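You operate a simulated robot arm through the tools that you are given. There is no shell and no other tool. Be economical: measure what you need, move in short steps, check, and stop when the job is done.

You are at the controls of a simulated two-armed robot. One attempt, no reset.

Task
Put the 12 mm clean muffler from the shelf of the blue table on top of the red holder and the 10 mm clean muffler on top of the stepped cylinder there. Put one of the blue plugs from the shelf of the blue table on the yellow card there. Take the steel fitting on the top of the blue table and put it away on the middle shelf of the left rack. Take the spanner on the top of the right tool cabinet and put it away on the top of the valve four cart. Put the red valve on the red cover. Fetch the elbow from the top of the left tool cabinet and set it on the middle shelf of the tall cabinet. The order is free. Set down upright: clean muffler.

It is judged by the outcome, as a careful person would: the job done as asked, and still so three seconds after it is handed in. It fails if anything else is knocked over, pushed out of place, dropped, spilled or broken. A push-on lid holds only when it is set on centred and level and pressed home; a screw cap is set on level and turned clockwise until tight.

Robot
Two 6-joint arms with three-finger grippers on one trunk, on a base that drives. Base frame: it is fixed to the floor where the robot stands at the start and does not move with it; the origin is under the middle of the robot, x ahead of it, y to its left, z up. Units: mm, degrees, N and s.
The left shoulder is at the start at [22, 170, 1420], the right one opposite. With the tool pointing down near the work surface each hand reaches from about 100 to 300 mm from the robot's upright axis, wherever it stands, measured 20 degrees to its own side. Places, roughly: blue plug (4x4x4 cm) [1100, 100, 500]; blue plug (4x4x6 cm) [1200, 200, 500]; clean muffler [750, 250, 500]; elbow (5x5x3 cm) [1300, 2900, 900]; middle shelf of the left rack [-5000, -2600, 1100]; middle shelf of the tall cabinet [4400, 3700, 900]; red cover [250, 2500, 1000]; red holder (7x7x9 cm) [600, 100, 500]; red valve [250, 3000, 1000]; spanner (18x5x3 cm) [100, 2600, 900]; steel fitting (4x3x5 cm) [800, 500, 900]; stepped cylinder (7x7x8 cm) [1000, 200, 500]; top of the valve four cart [-4400, 3000, 700]; yellow card [750, 250, 500]. Payload 2.2 kg a hand.
Tool frame (each hand has its own): the origin (TCP) lies between the finger pads and is the grasp point; the fingertips stand 25 mm ahead of it; z points along the fingers, y is the line along which they close. Largest opening 104 mm; the body of the gripper starts 74 mm behind the TCP.
Orientation is told as [roll, pitch, yaw] about the base's x, y, z axes, in that order, counted from this pose: with the fingers straight down and closing along the base's y, the tool's x points along the base's -x, its y along +y and its z along -z.

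Tools
- The arms move only by the tool send_rows. It takes "left_increments", "right_increments" or both (then of equal length, played together; a hand with none holds still); each is a list of rows, each an object of numbers (a shift or turn left out is 0, a gripper value left out holds the last): "wx", "wy", "wz": the turn, a rotation vector about the base's x, y, z in degrees; "x", "y", "z": the shift along the base's x, y, z in mm; "grip": the gripper command, from -1 (shut) to 1 (fully open), values between in proportion. In form: [{"wx": .., "wy": .., "wz": .., "x": .., "y": .., "z": .., "grip": ..}, ...]. A call has 1 to 8 rows; each row is the pose to reach, as a shift and turn from the pose commanded when the call began. Each row takes 0.2 s and may step no farther than 50 mm and 8.6 degrees from the row before; otherwise, or with a gripper value out of range, the whole call is refused. Where a pose cannot be reached the arm comes as near as it can. A force on the tool above 40 N (or 10 N above the force at the start of the call, whichever is more), or a blocked arm, ends the call early, and 0.2 s more pass. The fingers move at their own pace and stop on an object; they squeeze with about 41 N. The grip force told is the motor's: it shows also when the fingers shut on nothing. Time passes only in rows, and 0.2 s behind the last, so rows that repeat a pose let the fingers close. It gives the time, the measured TCP pose, the force on the tool (base axes), the opening and the grip force at its end, in the units of the frame above (readings bear some noise), with the torque about the TCP (base axes, N m) and any sound that the robot's microphone picked up.
- Cameras (640 x 400 px; columns grow to the right, rows downward): "scene" is now at [153.2, 25.2, 1305.7]; the picture's right is [0.29, -0.96, 0.00], its down [-0.61, -0.19, -0.77] and it looks along [0.74, 0.22, -0.64] (base axes); focal length 258 px, centre (320, 200). "left" rides on the left gripper at [82, -3, -104] in its tool frame; the picture's right is [0.04, 1.00, 0.00], its down [-0.75, 0.03, -0.66] and it looks along [-0.66, 0.03, 0.75] (tool axes); focal length 256 px, centre (320, 200). "right" rides on the right gripper at [82, 3, -104] in its tool frame; the picture's right is [-0.04, 1.00, 0.00], its down [-0.75, -0.03, -0.66] and it looks along [-0.66, -0.03, 0.75] (tool axes); focal length 256 px, centre (320, 200).
- camera(camera): a new picture of that camera. No time passes.
- move_column(by): slides the trunk up (or, below 0, down) by that many mm; the arms and the scene camera ride with it, the base frame stays. It gives what a move gives, with no picture.
- roll_base(legs): drives the robot by 1 to 6 legs, each [ahead, left, turn to the left] in mm, mm and degrees, along the robot's own axes; the way and the turn of a leg run together, so that a leg with both is an arc; at most 1500 mm and 180 degrees a leg. The arms and the cameras ride along, it lands a little off, and it stops where it bumps. It gives what a move gives.
- pan_tilt(pan, tilt): turns the head with the scene camera to pan (to the left, within 60 degrees either way) and tilt (down, from -29 to 69), counted from straight ahead of the robot. It gives what a move gives.
- point_at(camera, pixels): for up to 12 pixels [column, row] of the newest picture of that camera ("zoom" is the newest enlarged one), the place [x, y, z] in the base frame of the surface seen there, good to about 3 mm. No time passes.
- inspect(camera, box): a new picture of the part [left, top, right, bottom] of that camera's present view, enlarged. No time passes.
- sign_off(): hands the job in; it is judged then, once.

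Work in short steps. Measure before you move; look again where a grasp or a placing could have gone wrong, and mend it. You have 138 turns and 164 pictures in all, those below and enlarged ones among them. Open the grippers and draw the arms clear of the work before you hand the job in, unless the task says otherwise.

The tools are called as name(argument=value, ...) on one line, values as JSON. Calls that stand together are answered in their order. send_rows: Moves the arms, as the interface text tells. Its arguments: {"type":"object","properties":{"left_increments":{"type":"array","items":{"type":"object","properties":{"wx":{"type":"number"},"wy":{"type":"number"},"wz":{"type":"number"},"x":{"type":"number"},"y":{"type":"number"},"z":{"type":"number"},"grip":{"type":"number"}}}},"right_increments":{"type":"array","items":{"type":"object","properties":{"wx":{"type":"number"},"wy":{"type":"number"},"wz":{"type":"number"},"x":{"type":"number"},"y":{"type":"number"},"z":{"type":"number"},"grip":{"type":"number"}}}}},"required":[]} The other tools are called the same way: move_column (by) slides the trunk up or down; roll_base (legs) drives the base; pan_tilt (pan, tilt) turns the head that bears the scene camera; camera (camera) takes a picture; point_at (camera, pixels) gives the place of the surface under pixels of a picture; inspect (camera, box) takes an enlarged picture of a part of a camera's view; sign_off () hands the job in.

At the start:

```text
time: 0.0
left_tool_pos: [477.3, 409.5, 1048.9]
left_tool_rot: [0.1, -0.1, 0.0]
left_contact_force: [0.5, -0.1, 0.4]
left_torque: [0.02, 0.0, -0.01]
left_grip_width: 104.1
left_grasp_force: 0.1
right_tool_pos: [628.4, -12.5, 1100.5]
right_tool_rot: [0.0, 0.1, -0.1]
right_contact_force: [1.1, -0.4, -0.6]
right_torque: [-0.01, -0.01, 0.01]
right_grip_width: 103.9
right_grasp_force: 0.0
trunk travel left (down, up): [-612.0, 130.0]
robot x, y, heading: [2.1, 0.1, 0.2]
head pan, tilt: [16.8, 39.8]
```

scene: 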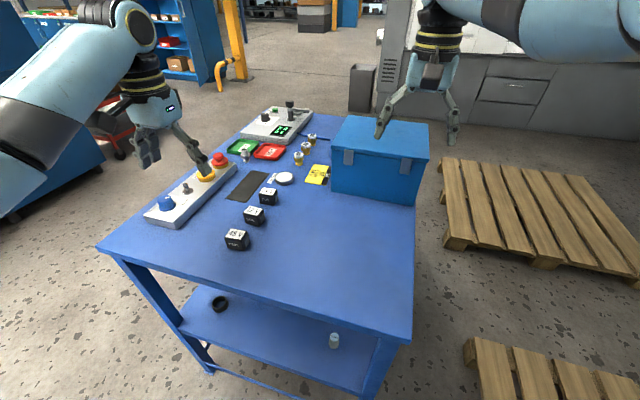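
right: 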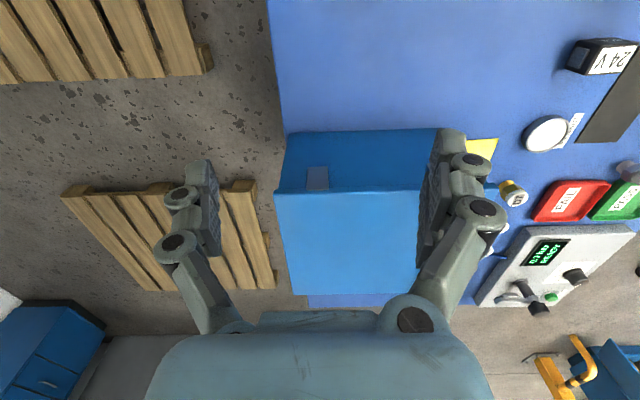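
left: 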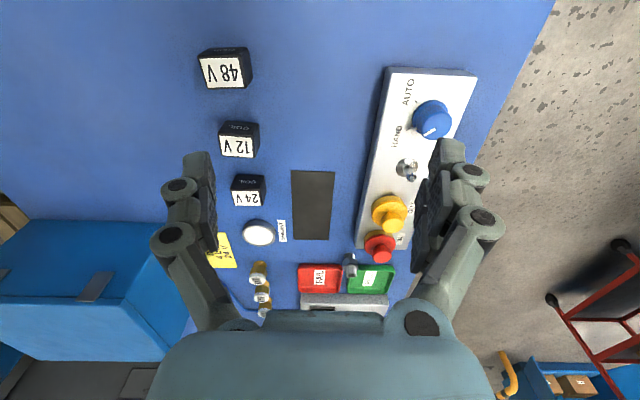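

The scene shows the blue table with things on the top, and its shelf below. I measure the table's edges and some landmarks first.

point_at(camera="scene", pixels=[[100, 247], [410, 337], [220, 303], [334, 340], [245, 155], [298, 157], [235, 240], [320, 173], [362, 180], [290, 110], [372, 385], [180, 325]])

inspect(camera="scene", box=[140, 100, 440, 290])

```text
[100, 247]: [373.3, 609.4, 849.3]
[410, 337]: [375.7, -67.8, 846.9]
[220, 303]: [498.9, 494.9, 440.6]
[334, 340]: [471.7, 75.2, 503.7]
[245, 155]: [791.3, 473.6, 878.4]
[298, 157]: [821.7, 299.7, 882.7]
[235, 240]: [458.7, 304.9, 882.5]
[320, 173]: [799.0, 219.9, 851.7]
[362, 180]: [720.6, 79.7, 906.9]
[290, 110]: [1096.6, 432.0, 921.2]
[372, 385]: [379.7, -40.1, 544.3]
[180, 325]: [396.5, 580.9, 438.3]
```

```text
2.11 times, centred on (290, 195) of scene
```

zoom: 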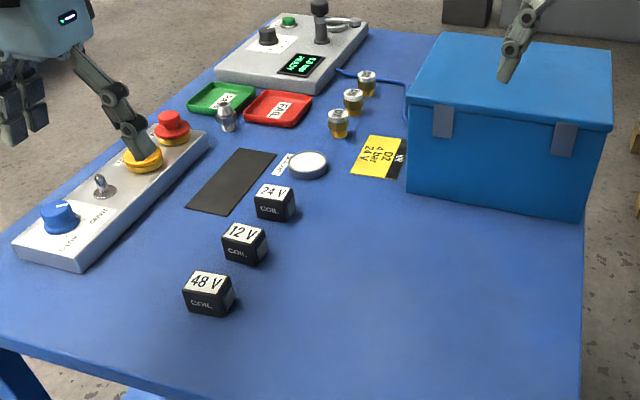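

The table top is at z≈849, its front edge at x≈373, and the shelf at z≈440. I back off from the table so the trunk can be lowered for a look at the shelf.

roll_base(legs=[[-450, 0, 0]])

move_column(by=-450)

pan_tilt(pan=18, tilt=20)

camera(camera="scene")

```text
time: 2.7
left_tool_pos: [39.7, 410.6, 1049.4]
left_tool_rot: [0.0, 0.0, 0.1]
left_contact_force: [-0.6, 0.4, 0.3]
left_torque: [0.0, 0.01, 0.01]
left_grip_width: 104.1
left_grasp_force: 0.2
right_tool_pos: [190.8, -13.5, 1101.3]
right_tool_rot: [0.0, 0.0, 0.0]
right_contact_force: [-1.2, -0.1, 0.5]
right_torque: [0.0, 0.02, 0.02]
right_grip_width: 104.0
right_grasp_force: 0.1
trunk travel left (down, up): [-612.0, 130.0]
robot x, y, heading: [-440.3, 1.9, 0.1]
head pan, tilt: [16.8, 39.8]
```

```text
refused: -450 is not a number from -400 to 400
```

```text
time: 3.5
left_tool_pos: [40.2, 409.1, 1050.1]
left_tool_rot: [0.0, 0.0, 0.0]
left_contact_force: [-0.4, 0.3, 0.2]
left_torque: [0.0, 0.0, 0.01]
left_grip_width: 104.2
left_grasp_force: 0.0
right_tool_pos: [191.0, -13.0, 1100.2]
right_tool_rot: [0.0, 0.0, 0.0]
right_contact_force: [0.4, -0.7, -0.3]
right_torque: [-0.02, 0.01, 0.01]
right_grip_width: 103.8
right_grasp_force: 0.0
trunk travel left (down, up): [-612.0, 130.0]
robot x, y, heading: [-439.9, -3.5, 0.2]
head pan, tilt: [18.0, 20.0]
```

```text
159 pictures are left
```

scene: 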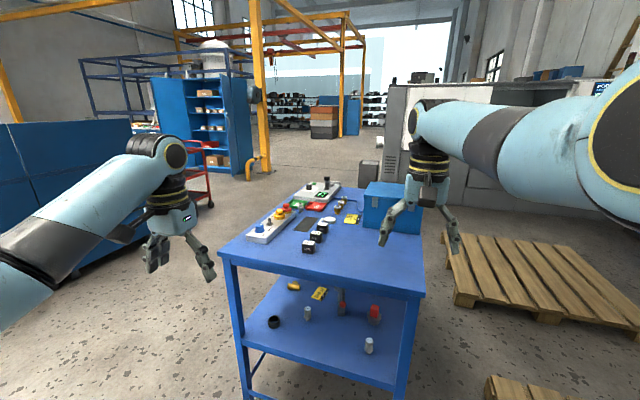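

The trunk travel per call is limited to 400; I lower by 400 and take a level look at the shelf.

move_column(by=-400)

pan_tilt(pan=14, tilt=25)

camera(camera="scene")

inspect(camera="scene", box=[230, 150, 430, 275])

```text
time: 7.3
left_tool_pos: [40.4, 410.3, 649.7]
left_tool_rot: [-0.1, -0.3, 0.1]
left_contact_force: [0.7, 0.1, -0.2]
left_torque: [0.03, 0.0, 0.04]
left_grip_width: 103.8
left_grasp_force: 0.0
right_tool_pos: [193.0, -33.3, 664.6]
right_tool_rot: [-1.1, 3.1, -1.3]
right_contact_force: [-0.4, 0.1, 1.1]
right_torque: [0.02, -0.01, 0.0]
right_grip_width: 104.0
right_grasp_force: 0.1
trunk travel left (down, up): [-212.0, 530.0]
robot x, y, heading: [-437.0, -1.6, 0.2]
head pan, tilt: [18.0, 20.0]
```

```text
time: 8.0
left_tool_pos: [39.9, 410.1, 648.3]
left_tool_rot: [-0.2, -0.1, 0.1]
left_contact_force: [-0.2, 0.2, 0.1]
left_torque: [0.0, -0.02, 0.01]
left_grip_width: 104.0
left_grasp_force: 0.1
right_tool_pos: [192.4, -33.5, 663.7]
right_tool_rot: [-1.1, 3.2, -1.4]
right_contact_force: [0.2, 0.3, -0.6]
right_torque: [0.02, 0.0, 0.0]
right_grip_width: 104.0
right_grasp_force: 0.0
trunk travel left (down, up): [-212.0, 530.0]
robot x, y, heading: [-435.6, -4.0, 0.2]
head pan, tilt: [14.0, 25.0]
```

```text
158 pictures are left
```

scene: 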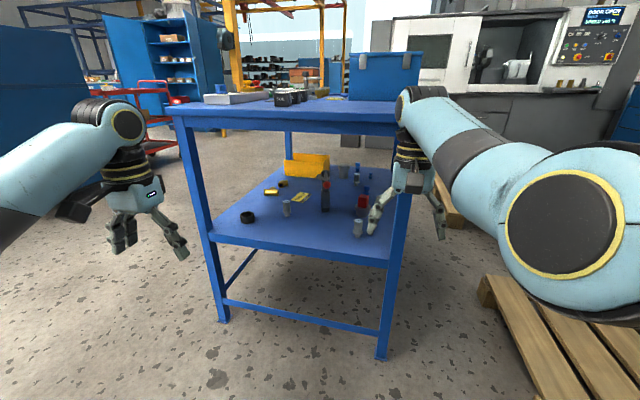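

```text
3.20 times, centred on (330, 212) of scene
```

zoom: 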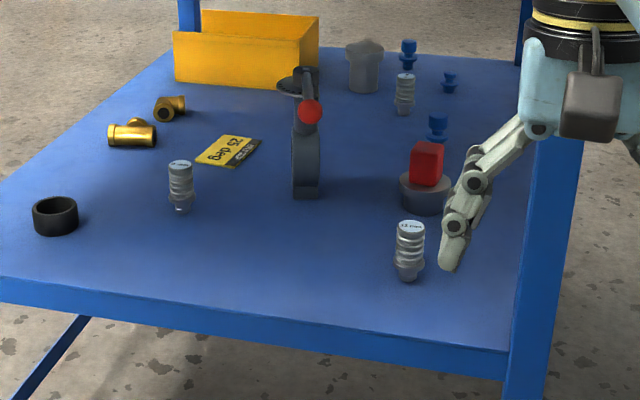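

The shelf shows three mufflers, the red holder, stepped cylinder, three blue plugs, yellow card. I read the muffler tags and measure.

point_at(camera="zoom", pixels=[[410, 250], [181, 185], [405, 90], [425, 160], [425, 200], [365, 70], [438, 128], [408, 55], [450, 82], [228, 152], [310, 110], [306, 180]])

inspect(camera="scene", box=[340, 155, 380, 240])

inspect(camera="scene", box=[270, 170, 340, 220])

```text
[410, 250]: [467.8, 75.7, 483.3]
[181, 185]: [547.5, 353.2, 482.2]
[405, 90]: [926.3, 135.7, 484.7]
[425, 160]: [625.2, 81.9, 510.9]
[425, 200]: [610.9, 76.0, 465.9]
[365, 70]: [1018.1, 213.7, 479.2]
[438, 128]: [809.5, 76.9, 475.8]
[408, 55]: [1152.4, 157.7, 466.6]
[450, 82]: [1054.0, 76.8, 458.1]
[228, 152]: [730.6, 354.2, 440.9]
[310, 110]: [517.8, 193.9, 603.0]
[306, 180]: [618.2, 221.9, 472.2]
```

```text
4.71 times, centred on (360, 198) of scene
```

zoom: 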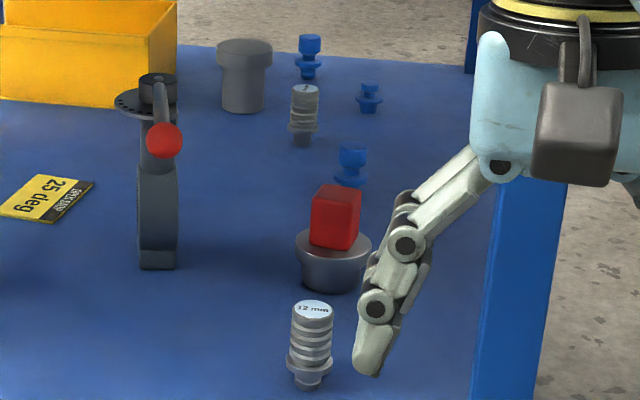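

```text
8.00 times, centred on (305, 195) of scene
```

zoom: 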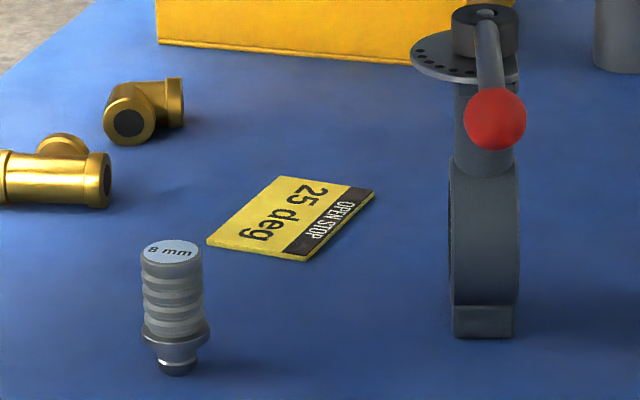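

12 mm muffler at (468,76), 8 mm at (547,353), far one at (926,136). Right-side access looks best, but pallets lie there; I look to the right and zoom the far muffler's tag.

inspect(camera="scene", box=[340, 160, 372, 180])

pan_tilt(pan=-40, tilt=30)

camera(camera="scene")

```text
16.00 times, centred on (356, 170) of scene
```

zoom: 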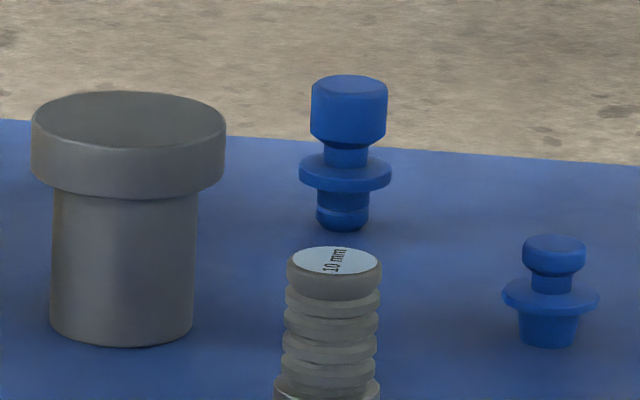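

```text
time: 9.2
left_tool_pos: [41.2, 410.0, 648.6]
left_tool_rot: [-0.1, -0.1, 0.1]
left_contact_force: [0.6, 1.4, 0.8]
left_torque: [-0.02, 0.01, 0.02]
left_grip_width: 103.9
left_grasp_force: 0.0
right_tool_pos: [192.5, -33.3, 664.6]
right_tool_rot: [-1.0, 3.3, -1.4]
right_contact_force: [0.2, -0.1, -0.4]
right_torque: [0.01, 0.01, -0.01]
right_grip_width: 104.2
right_grasp_force: 0.1
trunk travel left (down, up): [-212.0, 530.0]
robot x, y, heading: [-437.9, -2.0, 0.2]
head pan, tilt: [-40.0, 30.0]
```

```text
153 pictures are left
```

scene: 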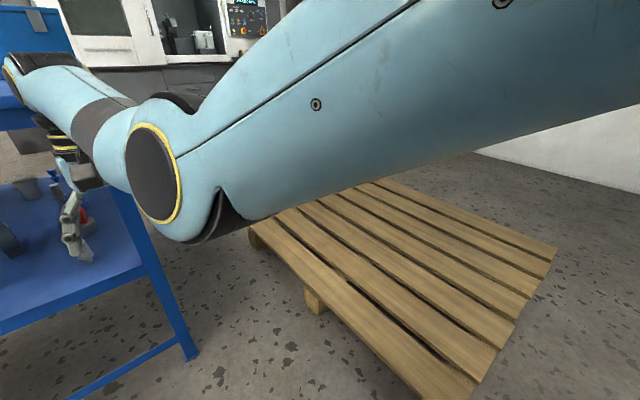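

The far muffler reads "10 mm". I measure pallet corners in this picture.

point_at(camera="scene", pixels=[[250, 240], [318, 308], [470, 395], [555, 250], [375, 182], [190, 355], [145, 210], [560, 200], [600, 330], [360, 350]])

```text
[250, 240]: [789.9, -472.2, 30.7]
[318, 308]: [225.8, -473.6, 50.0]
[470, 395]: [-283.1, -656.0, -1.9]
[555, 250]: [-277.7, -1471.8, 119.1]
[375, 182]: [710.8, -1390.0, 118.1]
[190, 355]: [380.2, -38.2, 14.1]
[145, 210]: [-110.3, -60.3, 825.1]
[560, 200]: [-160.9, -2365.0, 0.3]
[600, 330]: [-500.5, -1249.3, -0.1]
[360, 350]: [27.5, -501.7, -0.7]
```

Pallet spans x≈−280…790, y≈−470…−1470, so the right side is closed; I'll work from the front. Looking down to see the base footprint and why the right arm drifted on lowering.

pan_tilt(pan=0, tilt=69)

camera(camera="scene")

pan_tilt(pan=-30, tilt=55)

camera(camera="scene")

```text
time: 10.3
left_tool_pos: [39.4, 409.8, 649.2]
left_tool_rot: [-0.1, -0.2, 0.1]
left_contact_force: [0.4, 0.8, 0.3]
left_torque: [-0.02, 0.03, -0.02]
left_grip_width: 104.2
left_grasp_force: 0.1
right_tool_pos: [193.5, -32.8, 664.0]
right_tool_rot: [-1.1, 3.3, -1.3]
right_contact_force: [0.7, -0.3, 0.1]
right_torque: [-0.04, 0.0, 0.02]
right_grip_width: 103.8
right_grasp_force: 0.0
trunk travel left (down, up): [-212.0, 530.0]
robot x, y, heading: [-436.6, 0.2, 0.3]
head pan, tilt: [0.0, 68.8]
```

```text
152 pictures are left
```

scene: 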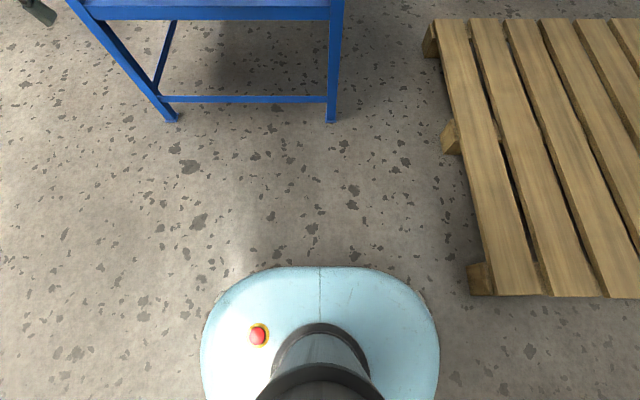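

```text
time: 11.2
left_tool_pos: [40.2, 409.6, 649.1]
left_tool_rot: [0.0, -0.2, 0.2]
left_contact_force: [-0.5, 0.2, 0.2]
left_torque: [-0.02, -0.01, -0.02]
left_grip_width: 103.9
left_grasp_force: 0.1
right_tool_pos: [192.9, -33.0, 663.4]
right_tool_rot: [-1.0, 3.3, -1.4]
right_contact_force: [-0.1, 0.2, -0.1]
right_torque: [-0.03, -0.01, 0.0]
right_grip_width: 104.1
right_grasp_force: 0.1
trunk travel left (down, up): [-212.0, 530.0]
robot x, y, heading: [-437.6, 2.5, -0.0]
head pan, tilt: [-30.0, 55.0]
```

```text
151 pictures are left
```

scene: 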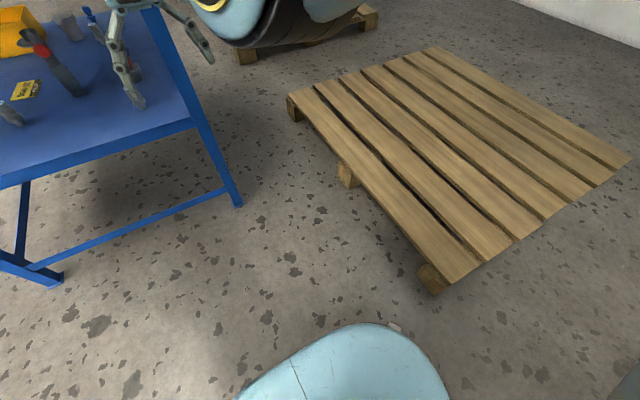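

I measure base footprint and pallet edges from this picture.

point_at(camera="scene", pixels=[[375, 327], [445, 390], [260, 378], [290, 98], [432, 290], [240, 58], [352, 180], [238, 203], [310, 45]])

```text
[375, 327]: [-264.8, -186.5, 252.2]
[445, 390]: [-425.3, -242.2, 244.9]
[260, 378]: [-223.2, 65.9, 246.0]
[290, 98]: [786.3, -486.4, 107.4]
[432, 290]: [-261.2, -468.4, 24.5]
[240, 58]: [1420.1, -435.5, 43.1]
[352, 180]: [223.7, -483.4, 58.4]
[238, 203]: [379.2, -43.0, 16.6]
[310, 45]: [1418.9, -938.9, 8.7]
```

Base reaches 215 mm ahead of its axis and 240 mm to the sides, so the front is the way in. I park the left hand out to the left, and tilt the right hand's fingers forward by 40°.

send_rows(left_increments=[{"x": -25, "y": 35}, {"x": -50, "y": 70}, {"x": -75, "y": 105}, {"x": -105, "y": 140}, {"x": -135, "y": 175}, {"x": -165, "y": 210}, {"x": -195, "y": 245}, {"x": -220, "y": 280}], right_increments=[{"wy": -5}, {"wy": -10}, {"wy": -15}, {"wy": -20}, {"wy": -25}, {"wy": -30}, {"wy": -35}, {"wy": -40}])

move_column(by=-100)

pan_tilt(pan=-5, tilt=25)

camera(camera="scene")

```text
time: 13.2
left_tool_pos: [-60.2, 591.4, 623.4]
left_tool_rot: [-0.1, -0.2, -0.1]
left_contact_force: [0.3, 0.7, -0.2]
left_torque: [-0.05, 0.0, -0.02]
left_grip_width: 104.1
left_grasp_force: 0.1
left hand out of reach, approached as far as the arm can: row 4, 5, 6, 7, 8
right_tool_pos: [250.6, -154.4, 657.9]
right_tool_rot: [-8.4, -38.5, 2.1]
right_contact_force: [-0.8, 0.4, 0.2]
right_torque: [-0.04, -0.01, 0.0]
right_grip_width: 103.9
right_grasp_force: 0.0
right hand out of reach, approached as far as the arm can: row 1, 2, 3, 4, 5, 6, 7, 8
trunk travel left (down, up): [-212.0, 530.0]
robot x, y, heading: [-440.1, -0.4, 0.2]
head pan, tilt: [-30.0, 55.0]
stopped in row 8 (right hand): the arm was blocked; the commanded pose is now the measured one
```

```text
time: 14.6
left_tool_pos: [-76.8, 591.8, 494.2]
left_tool_rot: [-0.1, 5.5, 0.0]
left_contact_force: [-1.5, 0.7, 0.1]
left_torque: [0.01, -0.03, 0.01]
left_grip_width: 104.0
left_grasp_force: 0.1
right_tool_pos: [249.0, -166.6, 554.9]
right_tool_rot: [-9.9, -38.5, 2.5]
right_contact_force: [0.4, -1.0, -0.4]
right_torque: [-0.07, 0.01, 0.01]
right_grip_width: 104.3
right_grasp_force: 0.0
trunk travel left (down, up): [-112.0, 630.0]
robot x, y, heading: [-437.6, 1.4, 0.1]
head pan, tilt: [-30.0, 55.0]
```

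```text
time: 15.5
left_tool_pos: [-76.2, 590.9, 494.1]
left_tool_rot: [-0.2, 5.5, 0.0]
left_contact_force: [0.4, -1.1, 0.6]
left_torque: [-0.02, -0.02, -0.02]
left_grip_width: 104.1
left_grasp_force: 0.1
right_tool_pos: [250.1, -165.1, 557.2]
right_tool_rot: [-9.8, -38.6, 2.4]
right_contact_force: [0.2, -0.1, 1.4]
right_torque: [0.0, -0.01, 0.02]
right_grip_width: 104.0
right_grasp_force: 0.1
trunk travel left (down, up): [-112.0, 630.0]
robot x, y, heading: [-435.9, 1.3, 0.1]
head pan, tilt: [-5.0, 25.0]
```

```text
150 pictures are left
```

scene: 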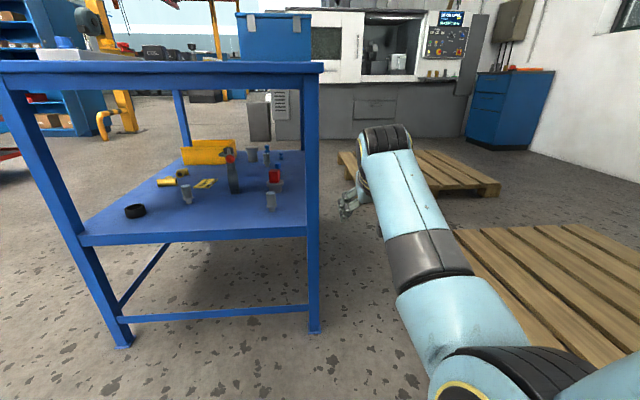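

Arms are short (joint reach limits). I measure the rear of the table and its surroundings and my arm's links.

point_at(camera="scene", pixels=[[181, 110], [341, 153], [258, 140], [400, 136], [385, 145], [430, 265], [470, 375], [305, 158], [320, 68], [370, 130], [455, 190], [252, 157]])

inspect(camera="scene", box=[80, 60, 380, 250])

```text
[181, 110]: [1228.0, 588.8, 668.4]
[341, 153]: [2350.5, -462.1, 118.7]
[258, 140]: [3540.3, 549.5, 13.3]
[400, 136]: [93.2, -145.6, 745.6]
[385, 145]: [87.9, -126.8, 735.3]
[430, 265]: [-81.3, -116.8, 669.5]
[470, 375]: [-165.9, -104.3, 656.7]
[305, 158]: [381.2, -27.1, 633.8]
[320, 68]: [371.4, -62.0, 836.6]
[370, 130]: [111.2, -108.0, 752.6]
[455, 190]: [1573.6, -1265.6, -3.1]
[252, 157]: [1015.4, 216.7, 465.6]
```

```text
2.11 times, centred on (230, 155) of scene
```

zoom: 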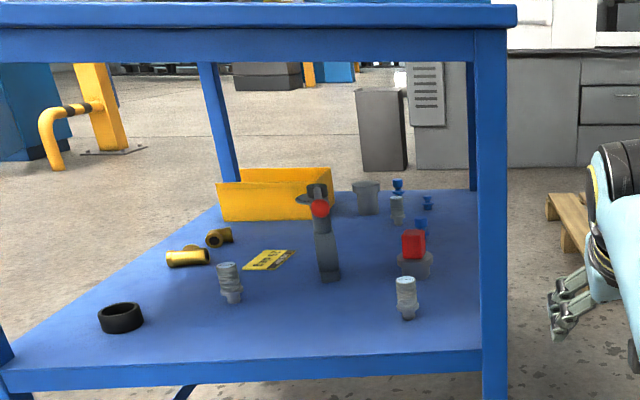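

Space behind the table is free, so the 10 mm job can be done from behind; the 12 mm and the plug from the front. I tuck the left hand in front of the body, lift and level the right hand.

send_rows(left_increments=[{"x": -30, "y": -35, "z": 20}, {"x": -60, "y": -70, "z": 40}, {"x": -90, "y": -105, "z": 60}, {"x": -120, "y": -140, "z": 80}, {"x": -150, "y": -175, "z": 90}, {"x": -180, "y": -210, "z": 100}, {"x": -205, "y": -240, "z": 100}, {"x": -215, "y": -260, "z": 100}], right_increments=[{"x": -30, "wx": 2, "z": 10}, {"x": -60, "y": 0, "wx": 4, "z": 20}, {"x": -90, "wx": 6, "z": 30}, {"x": -120, "wx": 8, "z": 40}, {"x": -140, "wx": 10, "z": 60}, {"x": -150, "wx": 10, "z": 80}, {"x": -150, "wx": 10, "z": 90}, {"x": -150, "wx": 10, "z": 100}])

```text
refused: row 1 steps farther than a row can; nothing moved
```

One step was slightly too long; I shorten it.

send_rows(left_increments=[{"x": -28, "y": -33, "z": 18}, {"x": -56, "y": -66, "z": 36}, {"x": -84, "y": -99, "z": 54}, {"x": -112, "y": -132, "z": 72}, {"x": -140, "y": -165, "z": 90}, {"x": -168, "y": -198, "z": 100}, {"x": -196, "y": -231, "z": 100}, {"x": -215, "y": -260, "z": 100}], right_increments=[{"x": -30, "wx": 2, "z": 10}, {"x": -60, "y": 0, "wx": 4, "z": 20}, {"x": -90, "wx": 6, "z": 30}, {"x": -120, "wx": 8, "z": 40}, {"x": -140, "wx": 10, "z": 60}, {"x": -150, "wx": 10, "z": 80}, {"x": -150, "wx": 10, "z": 90}, {"x": -150, "wx": 10, "z": 100}])

move_column(by=-105)

```text
time: 16.3
left_tool_pos: [-75.3, 591.1, 493.7]
left_tool_rot: [-0.2, 5.5, 0.0]
left_contact_force: [0.1, 0.0, -0.5]
left_torque: [0.01, -0.01, 0.01]
left_grip_width: 104.1
left_grasp_force: 0.0
left hand out of reach, approached as far as the arm can: row 1, 2, 3
right_tool_pos: [179.4, -222.1, 594.6]
right_tool_rot: [-13.1, -40.3, 3.2]
right_contact_force: [0.2, 0.4, -1.0]
right_torque: [-0.07, -0.03, -0.01]
right_grip_width: 104.2
right_grasp_force: 0.1
trunk travel left (down, up): [-112.0, 630.0]
robot x, y, heading: [-436.2, -1.8, -0.1]
head pan, tilt: [-5.0, 25.0]
stopped in row 3 (right hand): the arm was blocked; the commanded pose is now the measured one
```

```text
time: 17.7
left_tool_pos: [-108.1, 590.4, 352.6]
left_tool_rot: [-0.2, 14.4, -0.1]
left_contact_force: [-0.7, -0.4, -0.5]
left_torque: [-0.04, -0.02, 0.01]
left_grip_width: 104.0
left_grasp_force: 0.0
right_tool_pos: [180.1, -230.3, 489.6]
right_tool_rot: [-14.9, -40.4, 4.2]
right_contact_force: [-0.3, 0.3, -0.2]
right_torque: [0.05, 0.0, 0.01]
right_grip_width: 103.8
right_grasp_force: 0.1
trunk travel left (down, up): [-7.0, 735.0]
robot x, y, heading: [-438.4, -6.2, -0.2]
head pan, tilt: [-5.0, 25.0]
```

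The arms behave as if blocked; I look at both arms from the head.

pan_tilt(pan=-45, tilt=45)

camera(camera="scene")

pan_tilt(pan=45, tilt=45)

camera(camera="scene")

```text
time: 18.8
left_tool_pos: [-108.0, 590.4, 351.9]
left_tool_rot: [-0.2, 14.5, -0.1]
left_contact_force: [0.0, 0.8, 0.5]
left_torque: [0.02, 0.0, 0.02]
left_grip_width: 103.9
left_grasp_force: 0.1
right_tool_pos: [182.2, -228.1, 491.9]
right_tool_rot: [-14.6, -40.6, 4.1]
right_contact_force: [0.2, 0.7, -0.9]
right_torque: [-0.02, 0.02, 0.03]
right_grip_width: 103.9
right_grasp_force: 0.1
trunk travel left (down, up): [-7.0, 735.0]
robot x, y, heading: [-437.5, 2.0, 0.2]
head pan, tilt: [-45.0, 45.0]
```

```text
148 pictures are left
```

scene: 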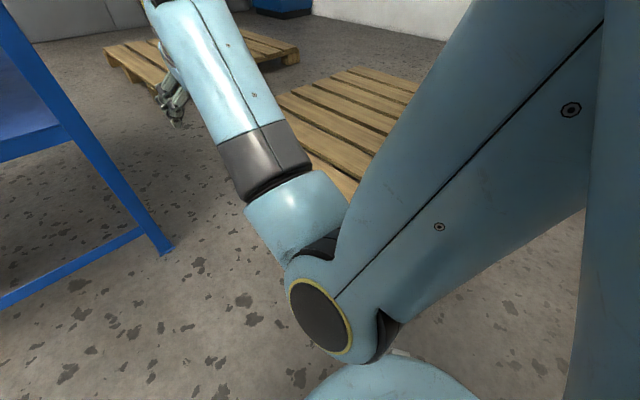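

```text
time: 20.4
left_tool_pos: [-108.3, 589.4, 351.1]
left_tool_rot: [-0.2, 14.5, 0.1]
left_contact_force: [0.7, 0.1, 0.5]
left_torque: [-0.01, -0.02, 0.01]
left_grip_width: 104.0
left_grasp_force: 0.1
right_tool_pos: [181.7, -230.1, 491.3]
right_tool_rot: [-14.6, -40.7, 4.1]
right_contact_force: [-0.1, -0.9, -0.1]
right_torque: [0.03, 0.0, 0.02]
right_grip_width: 104.1
right_grasp_force: 0.1
trunk travel left (down, up): [-7.0, 735.0]
robot x, y, heading: [-434.1, 1.0, -0.3]
head pan, tilt: [45.0, 45.0]
```

```text
147 pictures are left
```

scene: 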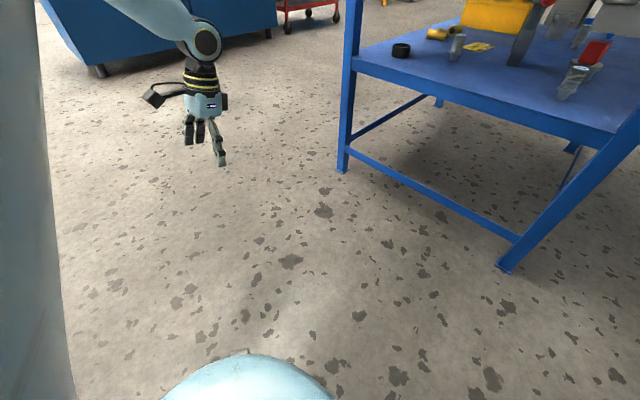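

The left arm's commanded pose was still the unreachable one, so it just needs larger returns. I bring the left inward and the right hand up and in, in one test call.

send_rows(left_increments=[{"y": -45}, {"y": -90}, {"y": -135}, {"y": -180}, {"y": -225}, {"y": -270}, {"y": -315}, {"y": -360}])

send_rows(right_increments=[{"y": 20, "z": 20}, {"y": 40, "z": 40}, {"y": 60, "z": 60}, {"y": 80, "z": 80}])

```text
time: 22.2
left_tool_pos: [-123.1, 208.4, 304.6]
left_tool_rot: [0.1, 14.0, -0.1]
left_contact_force: [0.1, -0.6, 0.9]
left_torque: [0.04, 0.0, -0.01]
left_grip_width: 103.7
left_grasp_force: 0.1
left hand out of reach, approached as far as the arm can: row 6, 7, 8
right_tool_pos: [181.5, -230.1, 490.6]
right_tool_rot: [-14.7, -40.6, 4.1]
right_contact_force: [0.3, 0.7, 0.3]
right_torque: [0.04, 0.0, 0.02]
right_grip_width: 103.7
right_grasp_force: 0.2
trunk travel left (down, up): [-7.0, 735.0]
robot x, y, heading: [-439.3, -2.2, 0.4]
head pan, tilt: [45.0, 45.0]
```

```text
time: 22.8
left_tool_pos: [-123.6, 208.5, 303.5]
left_tool_rot: [0.0, 14.0, -0.1]
left_contact_force: [0.3, 0.2, 0.0]
left_torque: [-0.01, 0.0, -0.03]
left_grip_width: 103.8
left_grasp_force: 0.1
right_tool_pos: [183.2, -249.4, 516.4]
right_tool_rot: [-22.6, -39.5, 8.0]
right_contact_force: [0.3, 0.0, -0.3]
right_torque: [-0.03, 0.02, 0.0]
right_grip_width: 104.2
right_grasp_force: 0.0
right hand out of reach, approached as far as the arm can: row 2
trunk travel left (down, up): [-7.0, 735.0]
robot x, y, heading: [-440.2, 2.9, -0.4]
head pan, tilt: [45.0, 45.0]
stopped in row 2 (right hand): the arm was blocked; the commanded pose is now the measured one
```

The right arm moves opposite to what I ask; I look at it again and measure its links.

pan_tilt(pan=-35, tilt=55)

camera(camera="scene")

point_at(camera="scene", pixels=[[250, 200], [260, 270], [300, 130], [400, 200], [200, 60], [180, 20], [350, 320], [220, 130], [450, 100], [560, 250]])

```text
time: 24.3
left_tool_pos: [-124.3, 209.1, 304.7]
left_tool_rot: [0.0, 14.0, -0.1]
left_contact_force: [-0.3, 0.0, 0.0]
left_torque: [0.02, 0.01, -0.01]
left_grip_width: 103.9
left_grasp_force: 0.0
right_tool_pos: [183.3, -249.5, 515.7]
right_tool_rot: [-22.6, -39.3, 8.0]
right_contact_force: [-0.7, 0.5, 0.1]
right_torque: [0.0, 0.01, -0.01]
right_grip_width: 104.1
right_grasp_force: 0.2
trunk travel left (down, up): [-7.0, 735.0]
robot x, y, heading: [-437.6, -3.4, -0.1]
head pan, tilt: [-35.0, 55.0]
```

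```text
146 pictures are left
```

scene: 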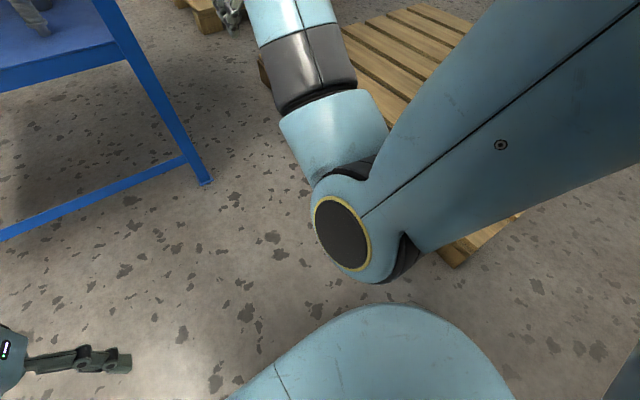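

```text
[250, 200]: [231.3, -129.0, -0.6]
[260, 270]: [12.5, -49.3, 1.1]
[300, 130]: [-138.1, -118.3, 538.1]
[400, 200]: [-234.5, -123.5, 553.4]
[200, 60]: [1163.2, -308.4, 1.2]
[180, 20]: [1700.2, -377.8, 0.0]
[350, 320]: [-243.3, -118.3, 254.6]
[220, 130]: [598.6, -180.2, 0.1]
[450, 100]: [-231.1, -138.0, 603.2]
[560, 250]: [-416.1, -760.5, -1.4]
```

Elbow is low and free; the limit may be in the wrist. I test tilting the right tool further forward and undoing the roll.

send_rows(right_increments=[{"wx": 5, "x": -10}, {"wx": 10, "x": -20}, {"wx": 15, "x": -30}, {"wx": 20, "x": -40}])

send_rows(right_increments=[{"wy": -6, "x": -20}, {"wy": -12, "x": -40}, {"wy": -18, "x": -60}, {"wy": -24, "x": -80}])

```text
time: 25.3
left_tool_pos: [-123.7, 207.6, 302.5]
left_tool_rot: [0.0, 13.9, -0.1]
left_contact_force: [0.0, -0.1, -0.3]
left_torque: [0.0, 0.0, -0.02]
left_grip_width: 104.1
left_grasp_force: 0.0
right_tool_pos: [142.5, -247.7, 515.5]
right_tool_rot: [3.6, -39.2, -8.8]
right_contact_force: [-1.1, -0.3, -0.1]
right_torque: [-0.02, 0.03, 0.01]
right_grip_width: 104.1
right_grasp_force: 0.1
trunk travel left (down, up): [-7.0, 735.0]
robot x, y, heading: [-435.9, 1.8, 0.0]
head pan, tilt: [-35.0, 55.0]
```

```text
time: 26.3
left_tool_pos: [-122.4, 207.7, 302.9]
left_tool_rot: [0.0, 14.1, 0.0]
left_contact_force: [0.0, -0.7, -0.4]
left_torque: [0.03, 0.07, -0.01]
left_grip_width: 104.1
left_grasp_force: 0.1
right_tool_pos: [64.0, -248.0, 510.7]
right_tool_rot: [11.3, -62.9, -14.9]
right_contact_force: [0.3, 1.1, -0.8]
right_torque: [0.01, 0.0, 0.0]
right_grip_width: 103.8
right_grasp_force: 0.0
right hand out of reach, approached as far as the arm can: row 4
trunk travel left (down, up): [-7.0, 735.0]
robot x, y, heading: [-440.1, -0.6, 0.1]
head pan, tilt: [-35.0, 55.0]
```

That works; arm follows now. I straighten the right tool to 40° below horizontal, and draw the left hand back and up.

send_rows(left_increments=[{"x": -30, "z": 20}, {"x": -60, "z": 40}, {"x": -90, "z": 60}, {"x": -120, "z": 80}, {"x": -120, "z": 100}], right_increments=[{"wx": -1, "wy": 3, "wz": 1, "y": 16, "z": 10}, {"wx": -2, "wy": 6, "wz": 2, "y": 32, "z": 20}, {"wx": -3, "wy": 9, "wz": 3, "y": 48, "z": 30}, {"wx": -4, "wy": 11, "wz": 4, "y": 64, "z": 40}, {"wx": -5, "wy": 13, "wz": 5, "y": 78, "z": 50}])

roll_base(legs=[[0, 246, 0], [250, 0, 0]])

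pan_tilt(pan=-20, tilt=35)

camera(camera="scene")

```text
time: 27.1
left_tool_pos: [-199.1, 244.1, 353.5]
left_tool_rot: [6.5, 12.8, -3.1]
left_contact_force: [-0.5, 0.3, -1.0]
left_torque: [0.02, 0.0, 0.03]
left_grip_width: 104.1
left_grasp_force: 0.1
left hand out of reach, approached as far as the arm can: row 1, 2, 3
right_tool_pos: [73.9, -241.5, 513.5]
right_tool_rot: [-17.2, -53.2, 15.1]
right_contact_force: [0.5, -0.1, 0.0]
right_torque: [-0.03, 0.0, 0.01]
right_grip_width: 104.0
right_grasp_force: 0.1
right hand out of reach, approached as far as the arm can: row 1, 2, 3
trunk travel left (down, up): [-7.0, 735.0]
robot x, y, heading: [-440.4, 2.5, 0.2]
head pan, tilt: [-35.0, 55.0]
stopped in row 3 (right hand): the arm was blocked; the commanded pose is now the measured one
```

```text
time: 30.3
left_tool_pos: [54.1, 484.6, 353.0]
left_tool_rot: [6.5, 12.8, -3.1]
left_contact_force: [0.4, -0.1, 0.0]
left_torque: [0.03, -0.01, -0.03]
left_grip_width: 103.8
left_grasp_force: 0.0
right_tool_pos: [328.4, -5.0, 515.0]
right_tool_rot: [-17.3, -53.2, 14.8]
right_contact_force: [-0.6, -0.7, 0.1]
right_torque: [0.01, 0.01, 0.0]
right_grip_width: 104.1
right_grasp_force: 0.0
trunk travel left (down, up): [-7.0, 735.0]
robot x, y, heading: [-183.7, 240.0, -0.2]
head pan, tilt: [-35.0, 55.0]
```

```text
time: 31.1
left_tool_pos: [53.8, 483.4, 352.8]
left_tool_rot: [6.5, 12.8, -3.1]
left_contact_force: [-1.3, 1.0, -0.6]
left_torque: [-0.01, -0.01, 0.0]
left_grip_width: 104.0
left_grasp_force: 0.0
right_tool_pos: [326.9, -5.2, 514.3]
right_tool_rot: [-17.3, -53.1, 14.9]
right_contact_force: [0.1, 0.4, 0.8]
right_torque: [0.0, -0.01, -0.01]
right_grip_width: 103.8
right_grasp_force: 0.1
trunk travel left (down, up): [-7.0, 735.0]
robot x, y, heading: [-185.2, 237.3, 0.1]
head pan, tilt: [-20.0, 35.0]
```

```text
145 pictures are left
```

scene: 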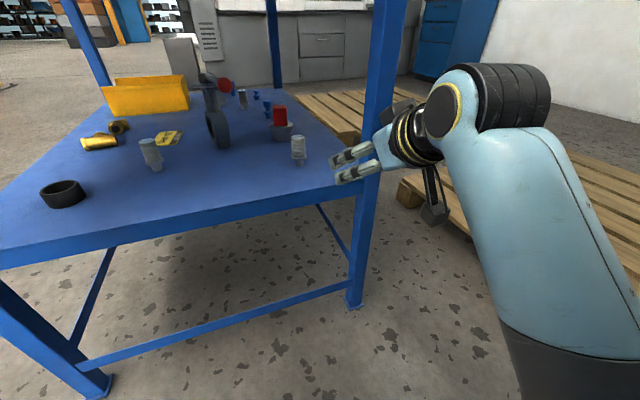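

The right tool points forward but inward moves block. I test a retracted/raised motion one axis at a time to learn the limits.

send_rows(right_increments=[{"x": -20, "z": 20}, {"x": -40, "z": 40}, {"x": -60, "z": 60}, {"x": -80, "z": 80}])

send_rows(right_increments=[{"wx": 3, "wz": -2}, {"wx": 6, "wz": -4}, {"wx": 9, "wz": -6}, {"wx": 10, "wz": -8}])

camera(camera="scene")

```text
time: 32.1
left_tool_pos: [53.6, 483.9, 353.6]
left_tool_rot: [6.4, 12.9, -3.1]
left_contact_force: [0.4, -0.3, -0.4]
left_torque: [0.01, 0.0, 0.01]
left_grip_width: 104.1
left_grasp_force: 0.0
right_tool_pos: [327.2, -10.0, 513.3]
right_tool_rot: [-23.6, -51.0, 21.2]
right_contact_force: [0.4, -0.4, 0.2]
right_torque: [-0.04, 0.02, 0.05]
right_grip_width: 104.0
right_grasp_force: 0.1
right hand out of reach, approached as far as the arm can: row 1, 2, 3, 4
trunk travel left (down, up): [-7.0, 735.0]
robot x, y, heading: [-183.0, 239.9, -0.2]
head pan, tilt: [-20.0, 35.0]
```

```text
time: 33.1
left_tool_pos: [53.4, 484.3, 352.8]
left_tool_rot: [6.4, 12.9, -3.2]
left_contact_force: [0.0, 0.2, 0.0]
left_torque: [-0.03, 0.0, -0.01]
left_grip_width: 104.1
left_grasp_force: 0.1
right_tool_pos: [331.3, -11.7, 511.1]
right_tool_rot: [-7.1, -53.0, -0.4]
right_contact_force: [-0.8, -0.4, -0.5]
right_torque: [-0.04, 0.0, 0.02]
right_grip_width: 104.2
right_grasp_force: 0.1
trunk travel left (down, up): [-7.0, 735.0]
robot x, y, heading: [-183.3, 236.9, -0.2]
head pan, tilt: [-20.0, 35.0]
```

```text
144 pictures are left
```

scene: 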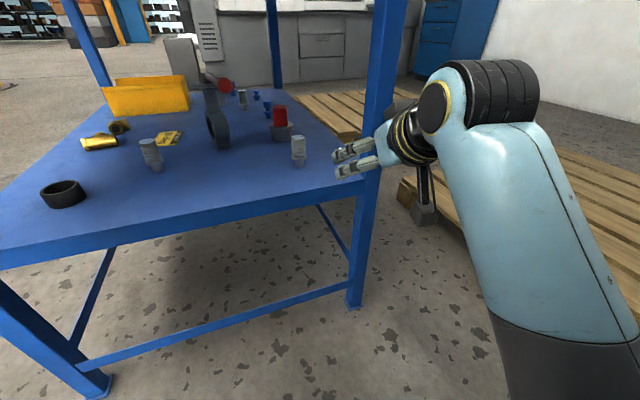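

So the limit is a minimum shoulder–wrist distance (arms can't fold closer): they like to be extended. I back the base off a little, push the left arm out/down to the side, and centre the right hand with more extension.

roll_base(legs=[[-200, 0, 0]])

send_rows(left_increments=[{"x": -15, "y": 38, "z": -18}, {"x": -30, "y": 76, "z": -36}, {"x": -45, "y": 114, "z": -54}, {"x": -60, "y": 152, "z": -72}, {"x": -75, "y": 190, "z": -90}, {"x": -90, "y": 228, "z": -108}, {"x": -105, "y": 266, "z": -126}, {"x": -120, "y": 304, "z": -144}], right_increments=[{"x": 25}, {"x": 50, "y": 10}, {"x": 75, "y": 20}, {"x": 90, "y": 30}, {"x": 100, "y": 45}, {"x": 110, "y": 60}, {"x": 120, "y": 75}, {"x": 130, "y": 90}])

```text
time: 34.7
left_tool_pos: [-138.2, 484.1, 352.6]
left_tool_rot: [6.5, 12.8, -2.9]
left_contact_force: [-0.6, -1.2, 0.5]
left_torque: [0.01, 0.0, -0.01]
left_grip_width: 104.0
left_grasp_force: 0.0
right_tool_pos: [141.1, -10.5, 513.9]
right_tool_rot: [-7.1, -53.4, -0.1]
right_contact_force: [-0.9, -0.6, 0.3]
right_torque: [-0.03, 0.01, 0.02]
right_grip_width: 104.0
right_grasp_force: 0.0
trunk travel left (down, up): [-7.0, 735.0]
robot x, y, heading: [-373.7, 239.3, -0.1]
head pan, tilt: [-20.0, 35.0]
```

```text
time: 36.2
left_tool_pos: [-232.6, 715.1, 244.1]
left_tool_rot: [6.5, 12.8, -2.9]
left_contact_force: [1.2, 0.7, 0.1]
left_torque: [0.0, 0.04, -0.02]
left_grip_width: 104.1
left_grasp_force: 0.1
right_tool_pos: [254.0, -3.9, 509.9]
right_tool_rot: [-22.6, -52.5, 11.8]
right_contact_force: [-0.6, -0.3, 0.3]
right_torque: [-0.02, 0.0, 0.01]
right_grip_width: 104.2
right_grasp_force: 0.1
right hand out of reach, approached as far as the arm can: row 7
trunk travel left (down, up): [-7.0, 735.0]
robot x, y, heading: [-375.2, 238.9, 0.3]
head pan, tilt: [-20.0, 35.0]
stopped in row 7 (right hand): the arm was blocked; the commanded pose is now the measured one
```

Inward motion of the right hand stays limited, so I'll use the base for lateral alignment. I straighten the tool and test up/forward moves at this lateral offset.

send_rows(right_increments=[{"wx": 4, "wz": 2, "y": -10}, {"wx": 8, "wz": 4, "y": -20}, {"wx": 13.5, "wz": 6, "y": -30}, {"wx": 13.5, "wz": 6, "y": -30, "x": 30}])

send_rows(right_increments=[{"z": 20}, {"z": 40}, {"z": 60}])

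camera(camera="scene")

```text
time: 37.2
left_tool_pos: [-233.1, 715.9, 243.5]
left_tool_rot: [6.5, 12.8, -3.0]
left_contact_force: [-0.4, 0.9, 0.7]
left_torque: [0.03, 0.01, -0.03]
left_grip_width: 103.9
left_grasp_force: 0.1
right_tool_pos: [282.5, -33.4, 507.2]
right_tool_rot: [0.1, -53.6, -0.5]
right_contact_force: [-0.2, -0.5, -0.2]
right_torque: [0.01, -0.03, 0.03]
right_grip_width: 104.0
right_grasp_force: 0.1
trunk travel left (down, up): [-7.0, 735.0]
robot x, y, heading: [-374.8, 238.3, -0.1]
head pan, tilt: [-20.0, 35.0]
```

```text
time: 38.0
left_tool_pos: [-232.7, 716.2, 243.8]
left_tool_rot: [6.5, 12.6, -2.9]
left_contact_force: [0.0, 0.0, -0.2]
left_torque: [0.01, 0.02, 0.01]
left_grip_width: 104.0
left_grasp_force: 0.0
right_tool_pos: [283.8, -34.1, 568.6]
right_tool_rot: [0.1, -53.7, -0.3]
right_contact_force: [-0.2, -0.1, -0.1]
right_torque: [-0.02, 0.02, -0.04]
right_grip_width: 104.1
right_grasp_force: 0.0
trunk travel left (down, up): [-7.0, 735.0]
robot x, y, heading: [-375.1, 242.0, -0.4]
head pan, tilt: [-20.0, 35.0]
```

```text
143 pictures are left
```

scene: 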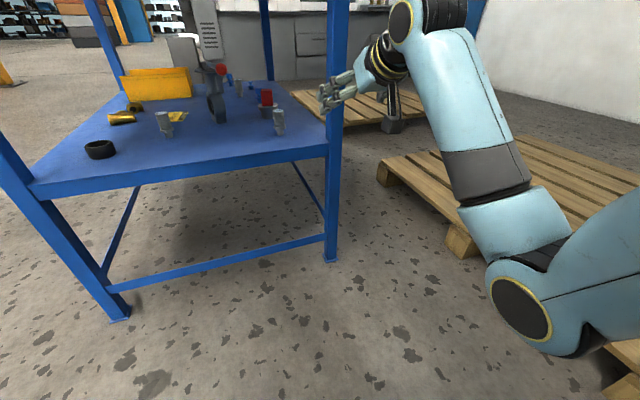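

The tool now follows cleanly (rot 0,−54,0). I measure the wrist top, the apron's lower edge and the muffler/holder heights.

point_at(camera="scene", pixels=[[400, 20], [440, 12], [430, 40], [395, 125], [279, 112], [279, 130], [267, 92], [266, 106], [222, 68], [217, 110], [512, 300], [480, 120]])

inspect(camera="scene", box=[190, 55, 350, 155])

```text
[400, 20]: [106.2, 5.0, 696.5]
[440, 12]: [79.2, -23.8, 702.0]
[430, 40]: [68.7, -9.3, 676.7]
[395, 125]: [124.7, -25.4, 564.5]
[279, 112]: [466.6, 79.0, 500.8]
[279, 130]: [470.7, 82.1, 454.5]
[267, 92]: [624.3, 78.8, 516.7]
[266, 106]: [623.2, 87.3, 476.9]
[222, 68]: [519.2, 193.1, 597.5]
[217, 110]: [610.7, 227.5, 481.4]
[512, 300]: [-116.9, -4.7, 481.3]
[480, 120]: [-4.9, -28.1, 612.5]
```

```text
4.00 times, centred on (270, 105) of scene
```

zoom: 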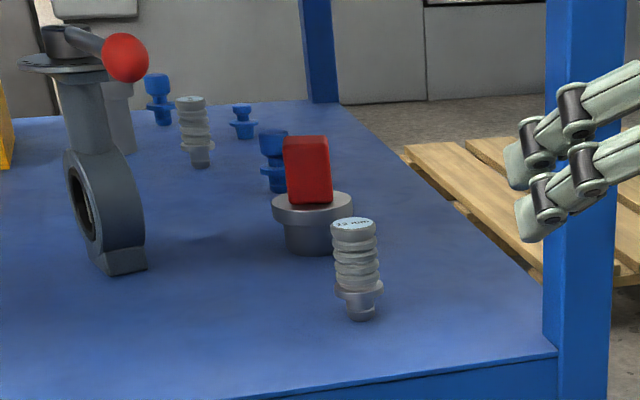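

Wrist stays below the apron with this posture. I lower the hand to muffler height, then shift the base left 111 and ahead 100.

send_rows(right_increments=[{"z": -25}, {"z": -50}, {"z": -70}])

roll_base(legs=[[0, 111, 0], [90, 0, 0]])

camera(camera="right")

camera(camera="scene")

```text
time: 38.8
left_tool_pos: [-232.0, 716.1, 244.4]
left_tool_rot: [6.5, 12.8, -2.8]
left_contact_force: [0.0, -0.1, 0.8]
left_torque: [0.02, 0.01, 0.03]
left_grip_width: 104.0
left_grasp_force: 0.0
right_tool_pos: [282.6, -35.6, 500.0]
right_tool_rot: [0.0, -53.7, -0.3]
right_contact_force: [0.0, 0.4, -0.6]
right_torque: [-0.02, -0.01, -0.01]
right_grip_width: 103.9
right_grasp_force: 0.1
trunk travel left (down, up): [-7.0, 735.0]
robot x, y, heading: [-375.9, 239.2, 0.1]
head pan, tilt: [-20.0, 35.0]
```

```text
time: 40.7
left_tool_pos: [-143.8, 829.6, 243.2]
left_tool_rot: [6.5, 12.8, -2.7]
left_contact_force: [-0.4, 0.8, -0.4]
left_torque: [0.0, -0.01, 0.02]
left_grip_width: 104.1
left_grasp_force: 0.1
right_tool_pos: [373.9, 80.0, 499.7]
right_tool_rot: [-0.1, -53.7, -0.2]
right_contact_force: [0.4, -0.1, 0.1]
right_torque: [-0.02, -0.01, -0.01]
right_grip_width: 104.0
right_grasp_force: 0.1
trunk travel left (down, up): [-7.0, 735.0]
robot x, y, heading: [-283.3, 351.6, 0.1]
head pan, tilt: [-20.0, 35.0]
```

```text
141 pictures are left
```

right: 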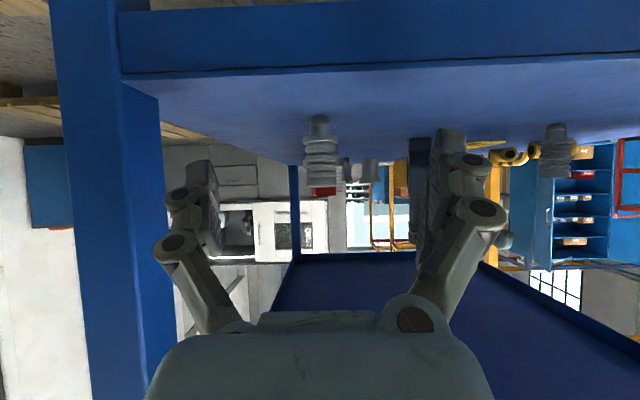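

```text
140 pictures are left
```

scene: 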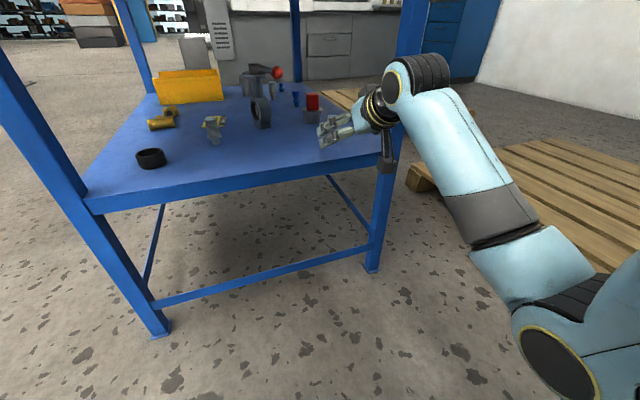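

The muffler appears at (320,150), centred between the fingers. I measure it, the holder and shelf from the hand camera.

point_at(camera="right", pixels=[[320, 145], [320, 172], [306, 160], [334, 160], [320, 182], [325, 191], [345, 170], [318, 120], [470, 330], [400, 30]])

```text
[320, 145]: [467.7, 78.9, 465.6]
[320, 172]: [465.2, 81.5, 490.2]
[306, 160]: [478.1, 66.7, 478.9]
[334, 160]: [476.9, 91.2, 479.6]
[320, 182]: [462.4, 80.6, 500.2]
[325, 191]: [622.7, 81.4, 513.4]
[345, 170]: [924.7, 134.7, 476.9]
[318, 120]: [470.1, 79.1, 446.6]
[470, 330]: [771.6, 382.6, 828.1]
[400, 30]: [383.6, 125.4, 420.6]
```

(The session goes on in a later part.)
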